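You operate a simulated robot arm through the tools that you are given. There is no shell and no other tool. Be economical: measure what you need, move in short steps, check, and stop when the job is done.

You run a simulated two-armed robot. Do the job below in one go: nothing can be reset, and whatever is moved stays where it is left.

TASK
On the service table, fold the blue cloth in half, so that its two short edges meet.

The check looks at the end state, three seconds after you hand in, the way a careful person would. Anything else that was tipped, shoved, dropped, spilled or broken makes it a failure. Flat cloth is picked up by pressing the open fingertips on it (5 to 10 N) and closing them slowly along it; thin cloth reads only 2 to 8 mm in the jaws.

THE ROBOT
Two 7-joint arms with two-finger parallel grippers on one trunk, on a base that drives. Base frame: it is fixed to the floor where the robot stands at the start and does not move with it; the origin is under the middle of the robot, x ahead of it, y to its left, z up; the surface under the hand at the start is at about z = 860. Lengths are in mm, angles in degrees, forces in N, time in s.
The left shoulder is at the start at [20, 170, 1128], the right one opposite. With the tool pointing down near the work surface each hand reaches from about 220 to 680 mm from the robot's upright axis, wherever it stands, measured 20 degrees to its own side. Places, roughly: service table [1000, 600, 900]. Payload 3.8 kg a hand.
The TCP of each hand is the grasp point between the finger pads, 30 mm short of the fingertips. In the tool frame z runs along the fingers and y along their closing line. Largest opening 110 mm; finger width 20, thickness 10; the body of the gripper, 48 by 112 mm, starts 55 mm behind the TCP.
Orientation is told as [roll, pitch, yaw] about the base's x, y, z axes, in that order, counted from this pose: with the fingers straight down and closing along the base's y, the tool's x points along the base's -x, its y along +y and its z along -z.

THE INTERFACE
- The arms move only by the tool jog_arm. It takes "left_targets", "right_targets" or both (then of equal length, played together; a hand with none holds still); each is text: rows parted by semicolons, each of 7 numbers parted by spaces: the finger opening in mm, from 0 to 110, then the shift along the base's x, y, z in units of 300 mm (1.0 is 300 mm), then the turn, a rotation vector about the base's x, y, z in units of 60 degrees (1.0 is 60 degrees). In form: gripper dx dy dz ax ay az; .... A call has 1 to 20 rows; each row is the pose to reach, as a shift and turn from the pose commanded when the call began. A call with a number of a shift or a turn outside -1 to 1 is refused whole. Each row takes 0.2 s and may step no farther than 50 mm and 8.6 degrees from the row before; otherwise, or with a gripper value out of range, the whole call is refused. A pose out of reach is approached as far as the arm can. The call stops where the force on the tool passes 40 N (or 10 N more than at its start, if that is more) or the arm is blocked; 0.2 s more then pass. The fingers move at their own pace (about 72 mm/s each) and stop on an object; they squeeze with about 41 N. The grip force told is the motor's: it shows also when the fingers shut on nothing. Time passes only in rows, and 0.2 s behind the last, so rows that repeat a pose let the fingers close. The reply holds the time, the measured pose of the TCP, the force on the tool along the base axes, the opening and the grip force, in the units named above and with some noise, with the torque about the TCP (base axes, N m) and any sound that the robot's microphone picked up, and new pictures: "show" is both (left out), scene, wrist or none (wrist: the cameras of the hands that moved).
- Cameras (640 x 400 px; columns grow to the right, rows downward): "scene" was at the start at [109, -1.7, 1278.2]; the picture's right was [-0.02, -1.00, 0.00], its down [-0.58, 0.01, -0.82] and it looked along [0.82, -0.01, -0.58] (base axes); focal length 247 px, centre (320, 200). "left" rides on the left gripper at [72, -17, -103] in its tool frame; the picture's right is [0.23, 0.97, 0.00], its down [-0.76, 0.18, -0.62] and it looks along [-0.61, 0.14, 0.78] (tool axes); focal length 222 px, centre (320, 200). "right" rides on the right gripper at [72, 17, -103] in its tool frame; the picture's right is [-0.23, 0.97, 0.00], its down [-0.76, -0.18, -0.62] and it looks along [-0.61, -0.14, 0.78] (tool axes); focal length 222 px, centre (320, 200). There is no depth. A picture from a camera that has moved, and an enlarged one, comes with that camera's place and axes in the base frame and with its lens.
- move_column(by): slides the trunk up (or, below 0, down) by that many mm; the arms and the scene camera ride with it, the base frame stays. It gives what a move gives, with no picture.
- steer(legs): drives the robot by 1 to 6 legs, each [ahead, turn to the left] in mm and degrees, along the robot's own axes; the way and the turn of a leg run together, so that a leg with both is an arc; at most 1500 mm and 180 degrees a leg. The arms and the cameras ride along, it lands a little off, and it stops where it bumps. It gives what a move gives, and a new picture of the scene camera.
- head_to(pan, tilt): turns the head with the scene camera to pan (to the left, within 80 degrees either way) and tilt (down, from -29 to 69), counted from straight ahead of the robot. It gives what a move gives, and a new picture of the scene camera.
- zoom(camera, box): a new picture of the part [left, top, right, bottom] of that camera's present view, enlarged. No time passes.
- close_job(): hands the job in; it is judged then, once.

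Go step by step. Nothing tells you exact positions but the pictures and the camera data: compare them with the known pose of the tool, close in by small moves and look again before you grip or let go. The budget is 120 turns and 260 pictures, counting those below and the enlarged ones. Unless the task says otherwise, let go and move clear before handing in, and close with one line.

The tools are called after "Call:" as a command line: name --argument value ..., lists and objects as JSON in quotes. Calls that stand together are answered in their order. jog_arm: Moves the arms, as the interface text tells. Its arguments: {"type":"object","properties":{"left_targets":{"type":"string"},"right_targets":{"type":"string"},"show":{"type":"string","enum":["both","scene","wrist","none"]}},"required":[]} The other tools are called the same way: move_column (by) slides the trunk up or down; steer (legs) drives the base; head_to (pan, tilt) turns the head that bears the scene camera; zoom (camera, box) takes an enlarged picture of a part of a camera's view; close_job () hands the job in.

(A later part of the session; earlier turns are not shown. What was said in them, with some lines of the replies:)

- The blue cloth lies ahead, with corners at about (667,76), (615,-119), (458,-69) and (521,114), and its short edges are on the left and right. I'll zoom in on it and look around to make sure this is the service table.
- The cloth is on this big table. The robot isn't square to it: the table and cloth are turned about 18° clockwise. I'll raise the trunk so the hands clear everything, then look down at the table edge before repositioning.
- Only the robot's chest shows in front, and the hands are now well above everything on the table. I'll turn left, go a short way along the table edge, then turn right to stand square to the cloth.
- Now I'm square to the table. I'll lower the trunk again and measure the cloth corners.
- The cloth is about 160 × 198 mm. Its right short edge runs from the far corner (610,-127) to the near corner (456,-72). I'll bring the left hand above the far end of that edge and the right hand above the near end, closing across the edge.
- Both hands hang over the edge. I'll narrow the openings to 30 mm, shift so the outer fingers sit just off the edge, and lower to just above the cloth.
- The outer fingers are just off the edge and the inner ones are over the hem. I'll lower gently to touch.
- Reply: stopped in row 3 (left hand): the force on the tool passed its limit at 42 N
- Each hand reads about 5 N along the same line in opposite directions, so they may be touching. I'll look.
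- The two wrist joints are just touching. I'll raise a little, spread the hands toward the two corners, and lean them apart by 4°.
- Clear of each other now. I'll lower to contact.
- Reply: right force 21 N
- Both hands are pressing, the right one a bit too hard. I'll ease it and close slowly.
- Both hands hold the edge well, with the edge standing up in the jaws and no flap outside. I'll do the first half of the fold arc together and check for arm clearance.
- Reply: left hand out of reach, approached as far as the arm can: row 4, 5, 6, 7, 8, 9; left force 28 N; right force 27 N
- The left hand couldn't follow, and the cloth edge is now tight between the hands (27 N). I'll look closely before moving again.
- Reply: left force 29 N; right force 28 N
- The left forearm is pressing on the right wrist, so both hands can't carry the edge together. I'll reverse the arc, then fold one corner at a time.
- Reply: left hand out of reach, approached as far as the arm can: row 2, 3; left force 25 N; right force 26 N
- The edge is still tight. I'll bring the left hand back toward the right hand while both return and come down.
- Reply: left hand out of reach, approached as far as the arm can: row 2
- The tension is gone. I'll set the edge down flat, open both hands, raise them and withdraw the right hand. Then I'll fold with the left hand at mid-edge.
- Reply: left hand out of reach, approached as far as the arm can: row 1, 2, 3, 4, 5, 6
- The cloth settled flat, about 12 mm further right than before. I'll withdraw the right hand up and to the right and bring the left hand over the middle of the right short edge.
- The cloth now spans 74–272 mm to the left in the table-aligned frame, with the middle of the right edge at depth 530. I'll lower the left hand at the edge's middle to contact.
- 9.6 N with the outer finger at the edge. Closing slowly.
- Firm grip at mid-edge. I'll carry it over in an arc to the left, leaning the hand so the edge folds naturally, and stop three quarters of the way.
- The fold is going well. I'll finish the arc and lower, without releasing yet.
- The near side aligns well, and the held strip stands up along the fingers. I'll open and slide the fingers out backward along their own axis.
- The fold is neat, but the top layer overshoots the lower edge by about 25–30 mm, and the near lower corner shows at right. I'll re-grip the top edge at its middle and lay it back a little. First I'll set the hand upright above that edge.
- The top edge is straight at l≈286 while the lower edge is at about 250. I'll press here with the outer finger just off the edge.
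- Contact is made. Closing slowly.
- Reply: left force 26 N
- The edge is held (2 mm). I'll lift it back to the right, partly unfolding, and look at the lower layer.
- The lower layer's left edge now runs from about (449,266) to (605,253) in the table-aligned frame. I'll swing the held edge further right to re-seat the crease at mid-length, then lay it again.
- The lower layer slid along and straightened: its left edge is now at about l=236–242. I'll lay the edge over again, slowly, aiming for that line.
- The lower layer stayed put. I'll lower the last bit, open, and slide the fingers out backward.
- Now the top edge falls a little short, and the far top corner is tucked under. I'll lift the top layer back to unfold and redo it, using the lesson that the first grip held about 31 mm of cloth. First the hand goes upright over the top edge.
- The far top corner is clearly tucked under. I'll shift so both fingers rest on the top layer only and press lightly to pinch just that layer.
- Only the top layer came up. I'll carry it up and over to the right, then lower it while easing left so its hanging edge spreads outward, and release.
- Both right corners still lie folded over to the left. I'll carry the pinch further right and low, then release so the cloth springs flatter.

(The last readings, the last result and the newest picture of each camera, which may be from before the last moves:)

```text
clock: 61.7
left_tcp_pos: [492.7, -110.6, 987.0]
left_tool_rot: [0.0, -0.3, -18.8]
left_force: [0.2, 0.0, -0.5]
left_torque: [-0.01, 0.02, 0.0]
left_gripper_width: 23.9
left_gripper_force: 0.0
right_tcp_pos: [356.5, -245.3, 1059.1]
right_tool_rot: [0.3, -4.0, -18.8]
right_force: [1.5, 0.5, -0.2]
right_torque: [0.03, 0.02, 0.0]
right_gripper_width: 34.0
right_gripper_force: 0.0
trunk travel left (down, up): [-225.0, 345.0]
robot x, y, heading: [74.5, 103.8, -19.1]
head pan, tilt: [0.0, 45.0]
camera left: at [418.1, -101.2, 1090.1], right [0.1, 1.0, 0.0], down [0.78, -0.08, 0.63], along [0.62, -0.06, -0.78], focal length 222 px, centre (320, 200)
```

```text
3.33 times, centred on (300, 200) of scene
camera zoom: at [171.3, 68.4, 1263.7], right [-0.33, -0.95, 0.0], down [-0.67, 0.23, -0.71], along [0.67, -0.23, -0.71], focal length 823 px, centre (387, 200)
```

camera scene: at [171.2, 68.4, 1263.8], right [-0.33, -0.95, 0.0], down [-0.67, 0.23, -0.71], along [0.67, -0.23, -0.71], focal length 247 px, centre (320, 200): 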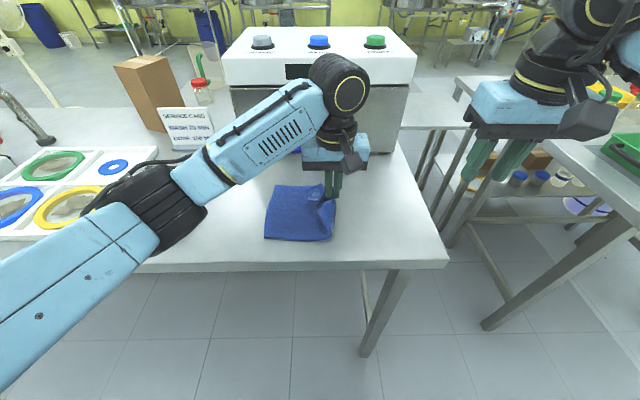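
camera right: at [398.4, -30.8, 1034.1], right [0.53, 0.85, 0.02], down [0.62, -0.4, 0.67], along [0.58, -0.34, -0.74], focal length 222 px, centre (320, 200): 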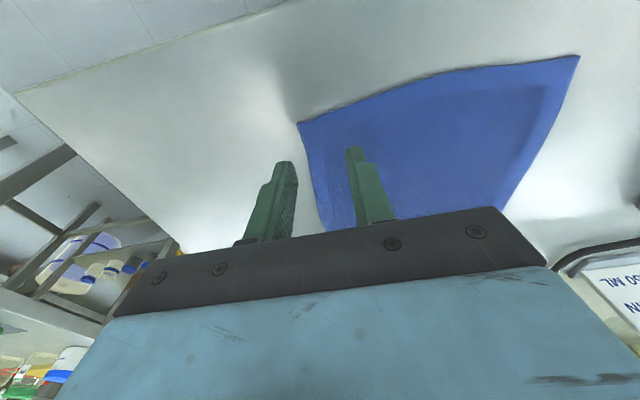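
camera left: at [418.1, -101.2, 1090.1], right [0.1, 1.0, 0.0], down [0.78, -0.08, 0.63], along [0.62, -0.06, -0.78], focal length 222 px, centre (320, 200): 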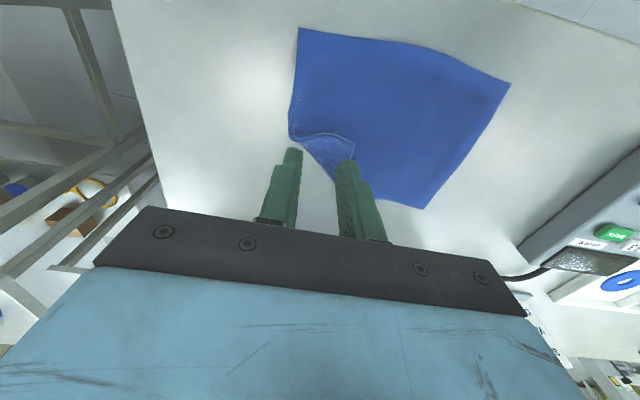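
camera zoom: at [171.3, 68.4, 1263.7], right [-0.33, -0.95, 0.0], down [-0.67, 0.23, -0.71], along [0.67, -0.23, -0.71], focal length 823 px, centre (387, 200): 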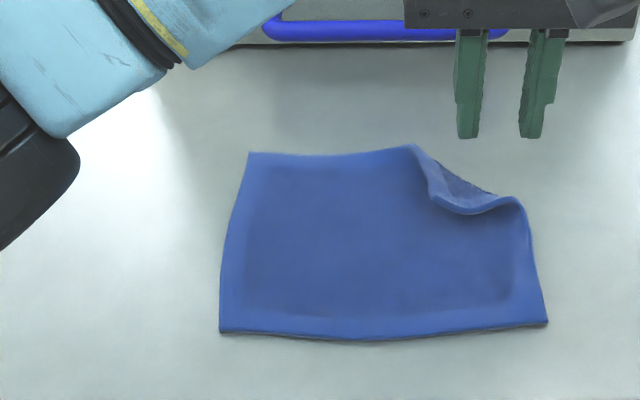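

The cloth is flat again except for the far right corner, which is flipped over on top. I'll pinch that flap and flip it back out.

Call:
jog_arm --left_targets "22 0.063 0.014 -0.05 0 0 0; 22 0.127 0.027 -0.1 0 0 0; 22 0.127 0.027 -0.2 0 0 0; 22 0.127 0.027 -0.25 0 0 0" --show "wrist"

Call:
zoom --camera "left" --box '[180, 50, 460, 225]'

```text
clock: 62.7
left_tcp_pos: [530.1, -102.1, 911.9]
left_tool_rot: [0.0, -0.2, -18.8]
left_force: [-0.2, 0.2, 0.2]
left_torque: [-0.01, -0.03, -0.02]
left_gripper_width: 21.9
left_gripper_force: 0.1
right_tcp_pos: [356.4, -244.4, 1058.8]
right_tool_rot: [0.1, -4.0, -18.8]
right_force: [-0.4, 0.6, -0.3]
right_torque: [0.0, 0.0, -0.03]
right_gripper_width: 33.8
right_gripper_force: 0.1
trunk travel left (down, up): [-225.0, 345.0]
robot x, y, heading: [74.1, 105.3, -19.3]
head pan, tilt: [0.0, 45.0]
camera left: at [456.2, -93.7, 1015.6], right [0.1, 1.0, 0.0], down [0.78, -0.08, 0.63], along [0.62, -0.06, -0.78], focal length 222 px, centre (320, 200)
```

left: 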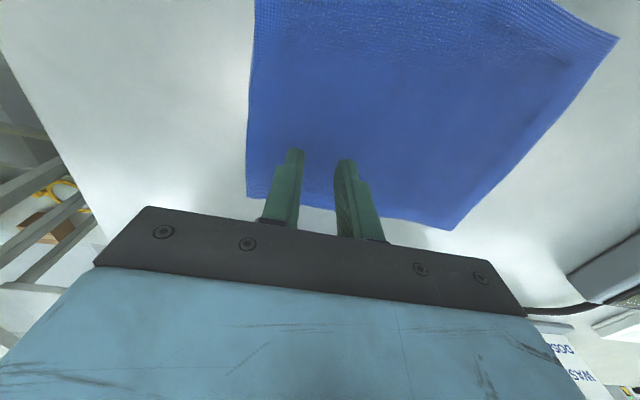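

```text
2.29 times, centred on (320, 138) of left
camera zoom: at [456.2, -93.7, 1015.6], right [0.1, 1.0, 0.0], down [0.78, -0.08, 0.63], along [0.62, -0.06, -0.78], focal length 508 px, centre (320, 343)
```

zoom: 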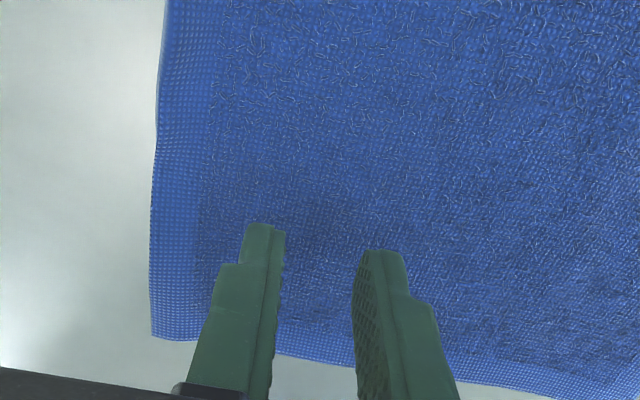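

The flap opened by itself, so the cloth is flat again: l 27–226, depth 432–590. I'll grip mid-edge as in the first fold, which behaved well.

Call:
jog_arm --left_targets "30 -0.04 -0.033 0.03 0 0 0; 30 -0.08 -0.066 0.03 0 0 0; 30 -0.117 -0.099 0.02 0 0 0; 30 -0.117 -0.099 -0.03 0 0 0; 30 -0.117 -0.099 -0.055 0 0 0; 30 -0.117 -0.099 -0.063 0 0 0; 30 -0.117 -0.099 -0.067 0 0 0" --show "wrist"

Call:
zoom --camera "left" --box '[200, 50, 440, 200]'

```text
clock: 64.3
left_tcp_pos: [494.3, -132.2, 892.0]
left_tool_rot: [0.1, -0.3, -18.8]
left_force: [-0.7, 1.2, 8.7]
left_torque: [0.18, 0.02, 0.06]
left_gripper_width: 30.7
left_gripper_force: 0.3
right_tcp_pos: [355.5, -243.6, 1060.1]
right_tool_rot: [0.1, -4.1, -18.8]
right_force: [0.4, 0.0, 0.4]
right_torque: [-0.04, 0.0, -0.01]
right_gripper_width: 33.9
right_gripper_force: 0.2
trunk travel left (down, up): [-225.0, 345.0]
robot x, y, heading: [71.3, 101.1, -19.0]
head pan, tilt: [0.0, 45.0]
camera left: at [420.5, -123.0, 996.3], right [0.1, 0.99, 0.0], down [0.77, -0.08, 0.63], along [0.63, -0.06, -0.78], focal length 222 px, centre (320, 200)
```

left: 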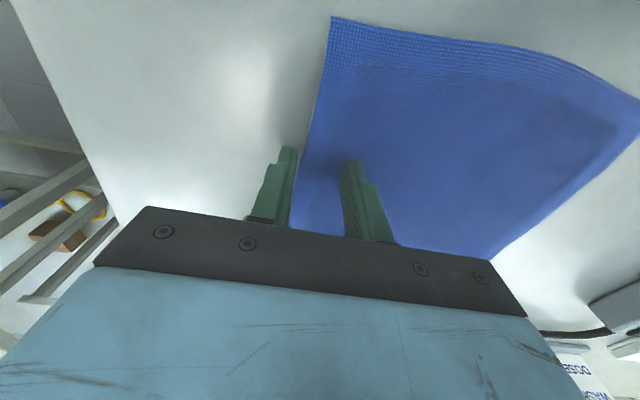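

```text
2.67 times, centred on (320, 125) of left
camera zoom: at [420.5, -123.0, 996.3], right [0.1, 0.99, 0.0], down [0.77, -0.08, 0.63], along [0.63, -0.06, -0.78], focal length 592 px, centre (320, 400)
```

zoom: 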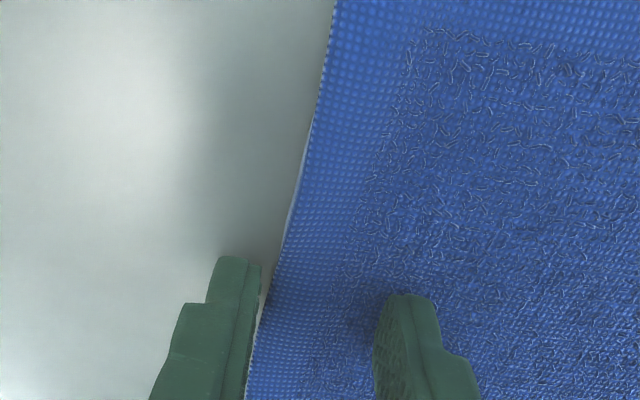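

Same placement as the first time. Closing slowly.

Call:
jog_arm --left_targets "26 0 0 -0.002 0 0 0; 23 0 0 -0.002 0 0 0; 20 0 0 -0.002 0 0 0; 17 0 0 -0.002 0 0 0; 14 0 0 -0.002 0 0 0; 11 0 0 -0.002 0 0 0; 8 0 0 -0.002 0 0 0; 5 0 0 -0.002 0 0 0; 2 0 0 -0.002 0 0 0; 0 0 0 -0.002 0 0 0; 0 0 0 -0.002 0 0 0" --show "wrist"

Call:
zoom --camera "left" --box '[200, 50, 440, 200]'

```text
clock: 66.7
left_tcp_pos: [494.4, -131.5, 892.5]
left_tool_rot: [0.0, -0.4, -18.8]
left_force: [-0.1, 1.4, 24.6]
left_torque: [0.27, -0.05, -0.04]
left_gripper_width: 4.1
left_gripper_force: 41.0
right_tcp_pos: [354.7, -245.3, 1058.3]
right_tool_rot: [0.3, -4.0, -18.8]
right_force: [0.6, -0.1, 0.4]
right_torque: [-0.02, -0.01, 0.03]
right_gripper_width: 33.9
right_gripper_force: 0.2
trunk travel left (down, up): [-225.0, 345.0]
robot x, y, heading: [75.0, 101.3, -19.1]
head pan, tilt: [0.0, 45.0]
camera left: at [419.4, -122.9, 995.7], right [0.1, 1.0, 0.0], down [0.77, -0.08, 0.63], along [0.63, -0.06, -0.78], focal length 222 px, centre (320, 200)
```

left: 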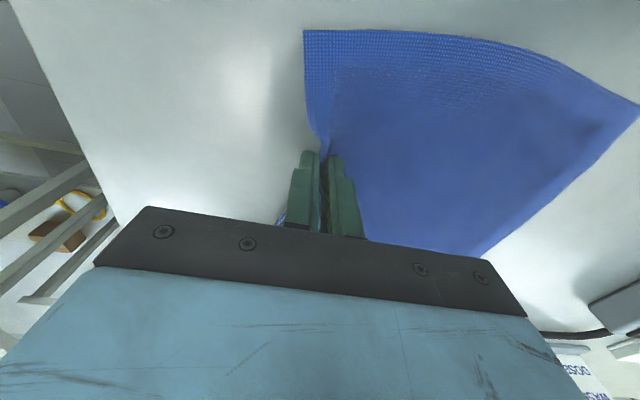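

```text
2.67 times, centred on (320, 125) of left
camera zoom: at [419.4, -122.9, 995.7], right [0.1, 1.0, 0.0], down [0.77, -0.08, 0.63], along [0.63, -0.06, -0.78], focal length 592 px, centre (320, 400)
```

zoom: 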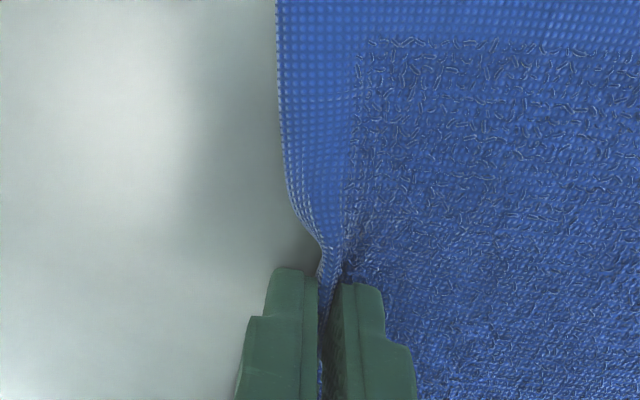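

A good grip, centred on the edge. I'll do the arc with a smaller radius to avoid dragging the lower layer, and stop three quarters of the way.

Call:
jog_arm --left_targets "0 0.007 0.02 0.057 -0.046 0.016 0; 0 0.017 0.048 0.106 -0.091 0.032 0; 0 0.031 0.088 0.152 -0.138 0.048 0; 0 0.049 0.14 0.185 -0.184 0.064 0; 0 0.07 0.2 0.203 -0.23 0.08 0; 0 0.092 0.263 0.209 -0.275 0.096 0; 0 0.114 0.326 0.2 -0.321 0.112 0; 0 0.134 0.385 0.179 -0.367 0.128 0; 0 0.152 0.437 0.143 -0.413 0.144 0; 0 0.152 0.437 0.143 -0.413 0.144 0" --show "wrist"

Call:
zoom --camera "scene" --box '[220, 140, 380, 260]'

```text
clock: 68.9
left_tcp_pos: [540.6, -2.2, 934.7]
left_tool_rot: [-26.3, 0.0, -18.6]
left_force: [0.2, 0.9, 0.3]
left_torque: [0.09, 0.0, -0.03]
left_gripper_width: 3.6
left_gripper_force: 41.5
right_tcp_pos: [356.8, -245.9, 1057.6]
right_tool_rot: [0.3, -4.1, -18.7]
right_force: [0.4, -0.3, -0.6]
right_torque: [-0.02, -0.04, 0.03]
right_gripper_width: 34.2
right_gripper_force: 0.1
trunk travel left (down, up): [-225.0, 345.0]
robot x, y, heading: [72.2, 101.2, -19.1]
head pan, tilt: [0.0, 45.0]
camera left: at [481.9, 51.3, 1035.2], right [0.07, 0.9, -0.43], down [0.86, 0.17, 0.48], along [0.51, -0.4, -0.76], focal length 222 px, centre (320, 200)
```

left: 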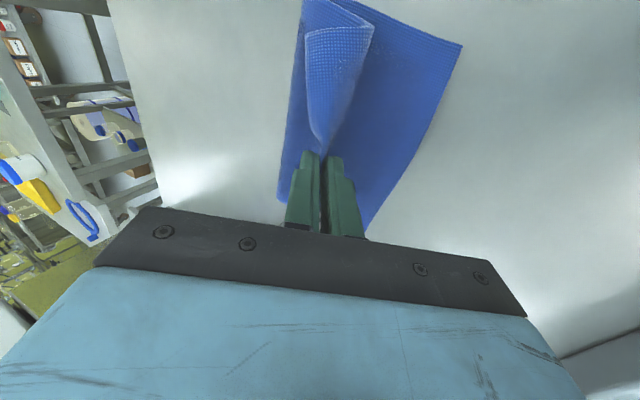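

```text
3.33 times, centred on (300, 200) of scene
camera zoom: at [171.1, 68.2, 1263.8], right [-0.33, -0.95, 0.0], down [-0.67, 0.23, -0.71], along [0.67, -0.23, -0.71], focal length 823 px, centre (387, 200)
```

zoom: 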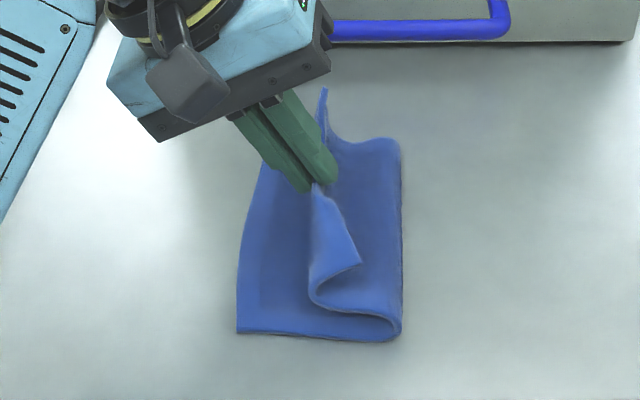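

The lower layer stayed in place: its left edge is at l≈210 and the crease at 113, exactly half. I'll lower to the end point for a 30 mm strip and release, sliding the fingers out.

Call:
jog_arm --left_targets "0 0.009 0.025 -0.043 -0.046 0.016 0; 0 0.016 0.047 -0.09 -0.091 0.032 0; 0 0.023 0.067 -0.138 -0.138 0.048 0; 0 0.023 0.067 -0.138 -0.138 0.048 0; 6 0.023 0.067 -0.135 -0.138 0.048 0; 12 0.023 0.067 -0.13 -0.138 0.048 0; 18 0.025 0.072 -0.124 -0.138 0.048 0; 18 0.033 0.094 -0.097 -0.138 0.048 0; 18 0.042 0.121 -0.056 -0.138 0.048 0; 18 0.061 0.175 0.026 -0.138 0.048 0; 18 0.083 0.237 0.142 -0.138 0.048 0; 18 0.083 0.237 0.142 -0.138 0.048 0" --show "wrist"

Call:
zoom --camera "scene" --box '[220, 140, 380, 260]'

```text
clock: 71.5
left_tcp_pos: [565.7, 68.6, 976.5]
left_tool_rot: [-35.0, 0.0, -18.6]
left_force: [0.0, 0.5, 0.5]
left_torque: [-0.01, 0.0, 0.0]
left_gripper_width: 18.2
left_gripper_force: 0.1
right_tcp_pos: [355.1, -245.3, 1058.7]
right_tool_rot: [0.1, -4.0, -18.9]
right_force: [-0.6, -0.9, 0.1]
right_torque: [0.0, -0.02, 0.0]
right_gripper_width: 33.9
right_gripper_force: 0.1
trunk travel left (down, up): [-225.0, 345.0]
robot x, y, heading: [73.5, 103.4, -19.2]
head pan, tilt: [0.0, 45.0]
camera left: at [512.4, 137.5, 1071.7], right [0.04, 0.83, -0.56], down [0.88, 0.23, 0.41], along [0.47, -0.51, -0.72], focal length 222 px, centre (320, 200)
```

left: 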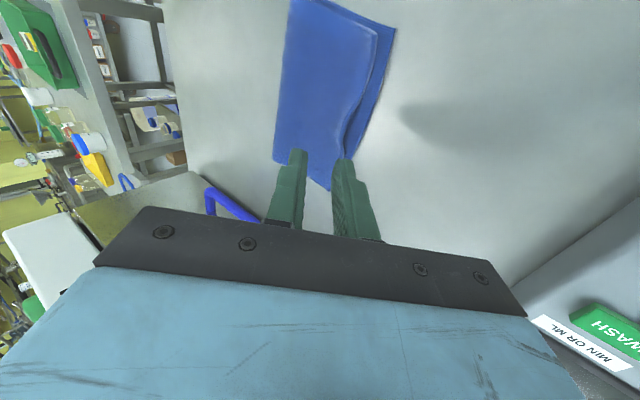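

```text
3.33 times, centred on (300, 200) of scene
camera zoom: at [171.2, 68.2, 1263.7], right [-0.33, -0.95, 0.0], down [-0.67, 0.23, -0.71], along [0.67, -0.23, -0.71], focal length 823 px, centre (387, 200)
```

zoom: 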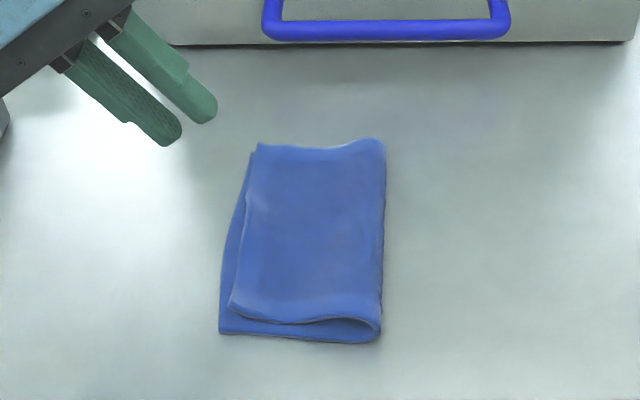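

Nearly matched now. I'll bring the hand upright above the left edge to measure the remaining gap.

Call:
jog_arm --left_targets "18 0 0 0 0.092 -0.032 0; 18 0 0 0 0.183 -0.064 0; 18 0 0 0 0.275 -0.096 0; 18 0 0 0 0.367 -0.128 0; 18 0 0 0 0.458 -0.16 0; 18 -0.06 0 0 0.55 -0.192 0; 18 -0.15 0 0 0.55 -0.192 0; 18 -0.25 0 0 0.55 -0.192 0" --show "wrist"

Call:
zoom --camera "left" --box '[160, 20, 480, 220]'

Call:
zoom --camera "scene" --box '[250, 170, 330, 230]'

```text
clock: 73.3
left_tcp_pos: [489.4, 68.2, 974.8]
left_tool_rot: [-0.1, -0.4, -18.8]
left_force: [0.8, 0.3, -0.2]
left_torque: [0.0, -0.06, 0.0]
left_gripper_width: 17.8
left_gripper_force: 0.0
right_tcp_pos: [356.1, -245.4, 1058.5]
right_tool_rot: [0.3, -4.0, -18.8]
right_force: [-0.1, 0.0, 0.7]
right_torque: [-0.03, -0.01, 0.02]
right_gripper_width: 33.7
right_gripper_force: 0.0
trunk travel left (down, up): [-225.0, 345.0]
robot x, y, heading: [73.4, 101.4, -19.1]
head pan, tilt: [0.0, 45.0]
camera left: at [415.0, 76.9, 1079.0], right [0.1, 1.0, 0.0], down [0.77, -0.08, 0.63], along [0.63, -0.06, -0.78], focal length 222 px, centre (320, 200)
```

left: 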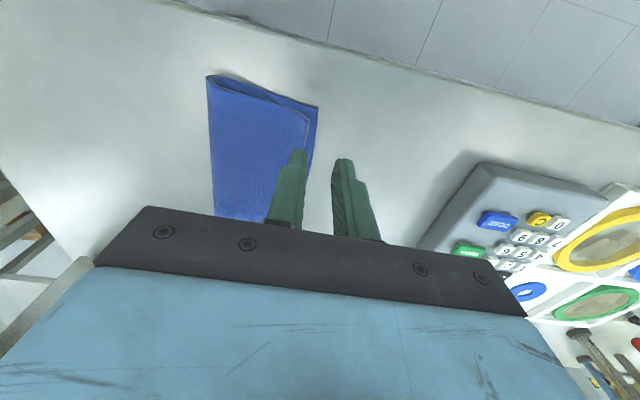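

```text
2.00 times, centred on (320, 120) of left
camera zoom: at [415.0, 76.9, 1079.0], right [0.1, 1.0, 0.0], down [0.77, -0.08, 0.63], along [0.63, -0.06, -0.78], focal length 444 px, centre (320, 360)
```

zoom: 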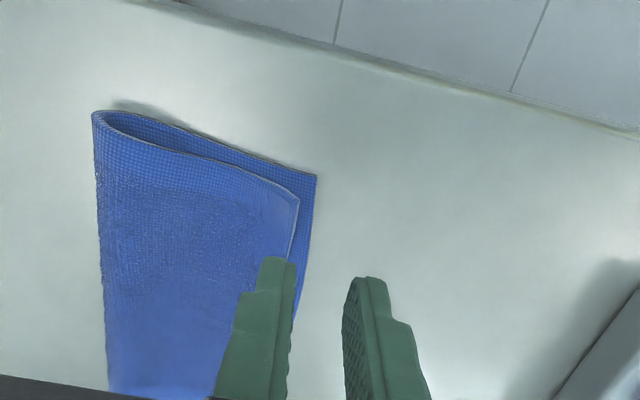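

```text
6.67 times, centred on (290, 200) of scene
camera zoom: at [170.9, 68.3, 1263.8], right [-0.33, -0.95, 0.0], down [-0.67, 0.23, -0.71], along [0.67, -0.23, -0.71], focal length 1647 px, centre (520, 200)
```

zoom: 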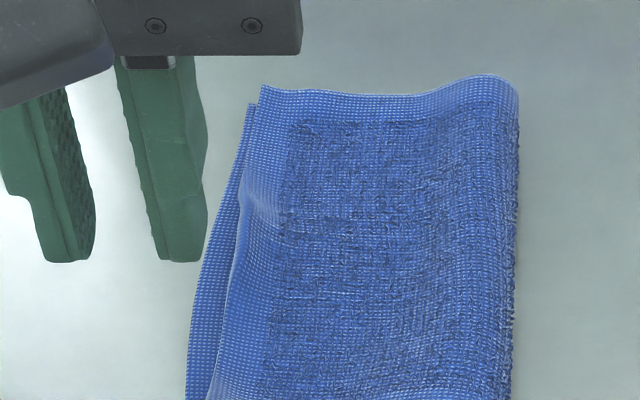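

The lower edge sticks out about 6 mm, and the top is shifted about 12 mm away from me. A small correction: pinch only the top layer near its edge, lift slightly, shift it by that much, and release.

Call:
jog_arm --left_targets "26 0.07 -0.07 -0.03 0 0 0; 26 0.14 -0.14 -0.08 0 0 0; 26 0.202 -0.213 -0.14 0 0 0; 26 0.202 -0.213 -0.22 0 0 0; 26 0.202 -0.213 -0.243 0 0 0; 26 0.202 -0.213 -0.25 0 0 0" --show "wrist"

```text
clock: 74.7
left_tcp_pos: [550.8, 5.9, 902.1]
left_tool_rot: [0.0, -0.3, -18.8]
left_force: [0.0, 0.4, -0.1]
left_torque: [-0.02, 0.0, 0.03]
left_gripper_width: 26.3
left_gripper_force: 0.1
right_tcp_pos: [355.2, -244.8, 1059.2]
right_tool_rot: [0.2, -4.0, -18.8]
right_force: [0.0, 0.1, 0.5]
right_torque: [0.01, -0.03, -0.01]
right_gripper_width: 34.3
right_gripper_force: 0.0
trunk travel left (down, up): [-225.0, 345.0]
robot x, y, heading: [72.7, 104.8, -19.4]
head pan, tilt: [0.0, 45.0]
camera left: at [476.9, 14.8, 1004.6], right [0.1, 0.99, 0.0], down [0.77, -0.08, 0.63], along [0.62, -0.06, -0.78], focal length 222 px, centre (320, 200)
```

left: 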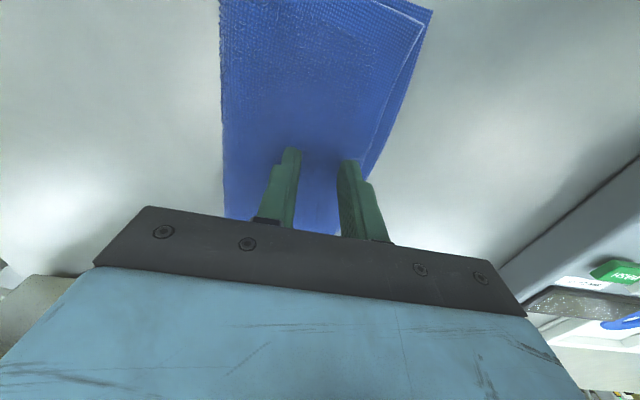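

From close up the edges differ only by about 4 mm, with about 8 mm of sideways offset, so I'll leave it untouched. I'll raise the hand straight up, move clear and take a last look.

Call:
jog_arm --left_targets "26 0 0 0.08 0 0 0; 26 0 0 0.2 0 0 0; 26 0 0 0.35 0 0 0; 26 0 0.1 0.45 0 0 0; 26 -0.05 0.25 0.5 0 0 0; 26 -0.1 0.4 0.5 0 0 0; 26 -0.15 0.55 0.5 0 0 0; 26 -0.15 0.7 0.5 0 0 0" --show "scene"

Call:
zoom --camera "scene" --box '[240, 160, 340, 240]'

```text
clock: 76.5
left_tcp_pos: [507.1, 217.3, 1053.4]
left_tool_rot: [-0.1, -0.3, -18.9]
left_force: [0.5, 0.6, -0.1]
left_torque: [-0.01, -0.01, 0.02]
left_gripper_width: 25.9
left_gripper_force: 0.2
right_tcp_pos: [356.5, -242.7, 1058.3]
right_tool_rot: [0.2, -4.1, -18.8]
right_force: [0.8, -0.4, -0.5]
right_torque: [0.0, 0.03, -0.03]
right_gripper_width: 34.0
right_gripper_force: 0.0
trunk travel left (down, up): [-225.0, 345.0]
robot x, y, heading: [74.8, 97.9, -19.2]
head pan, tilt: [0.0, 45.0]
camera scene: at [171.0, 69.3, 1263.8], right [-0.33, -0.95, 0.0], down [-0.67, 0.23, -0.71], along [0.67, -0.23, -0.71], focal length 247 px, centre (320, 200)
```

scene: 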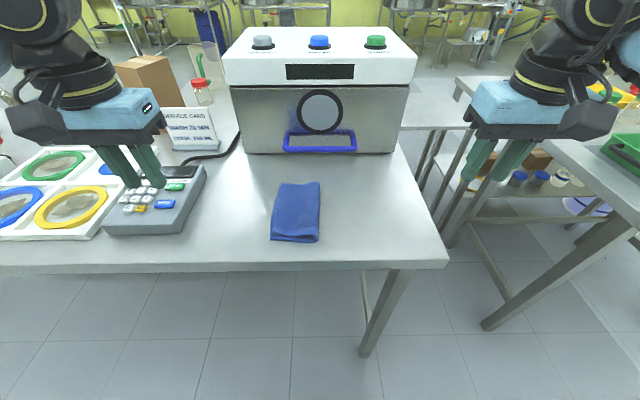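

```text
5.00 times, centred on (290, 200) of scene
camera zoom: at [171.0, 69.3, 1263.8], right [-0.33, -0.95, 0.0], down [-0.67, 0.23, -0.71], along [0.67, -0.23, -0.71], focal length 1235 px, centre (470, 200)
```

zoom: 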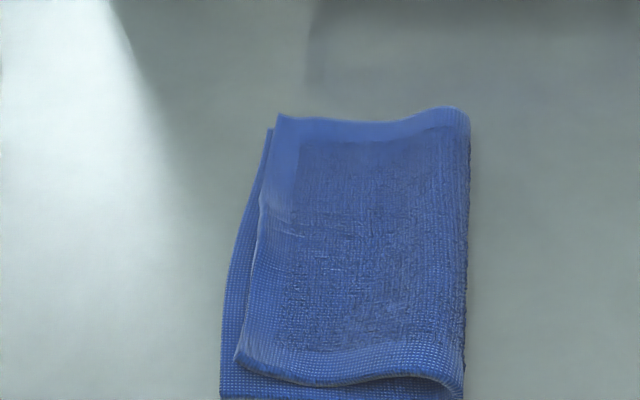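

The blue cloth lies flat and folded in half, its short edges meeting to within a few millimetres. The hands are clear and nothing else has moved, so I'm handing in.

Call:
close_job

```text
The job is handed in.
```

I folded the blue cloth in half on the service table, and its two short edges meet within about 6 mm. The top layer sits roughly 10 mm off sideways, and I left it that way rather than risk disturbing the fold.
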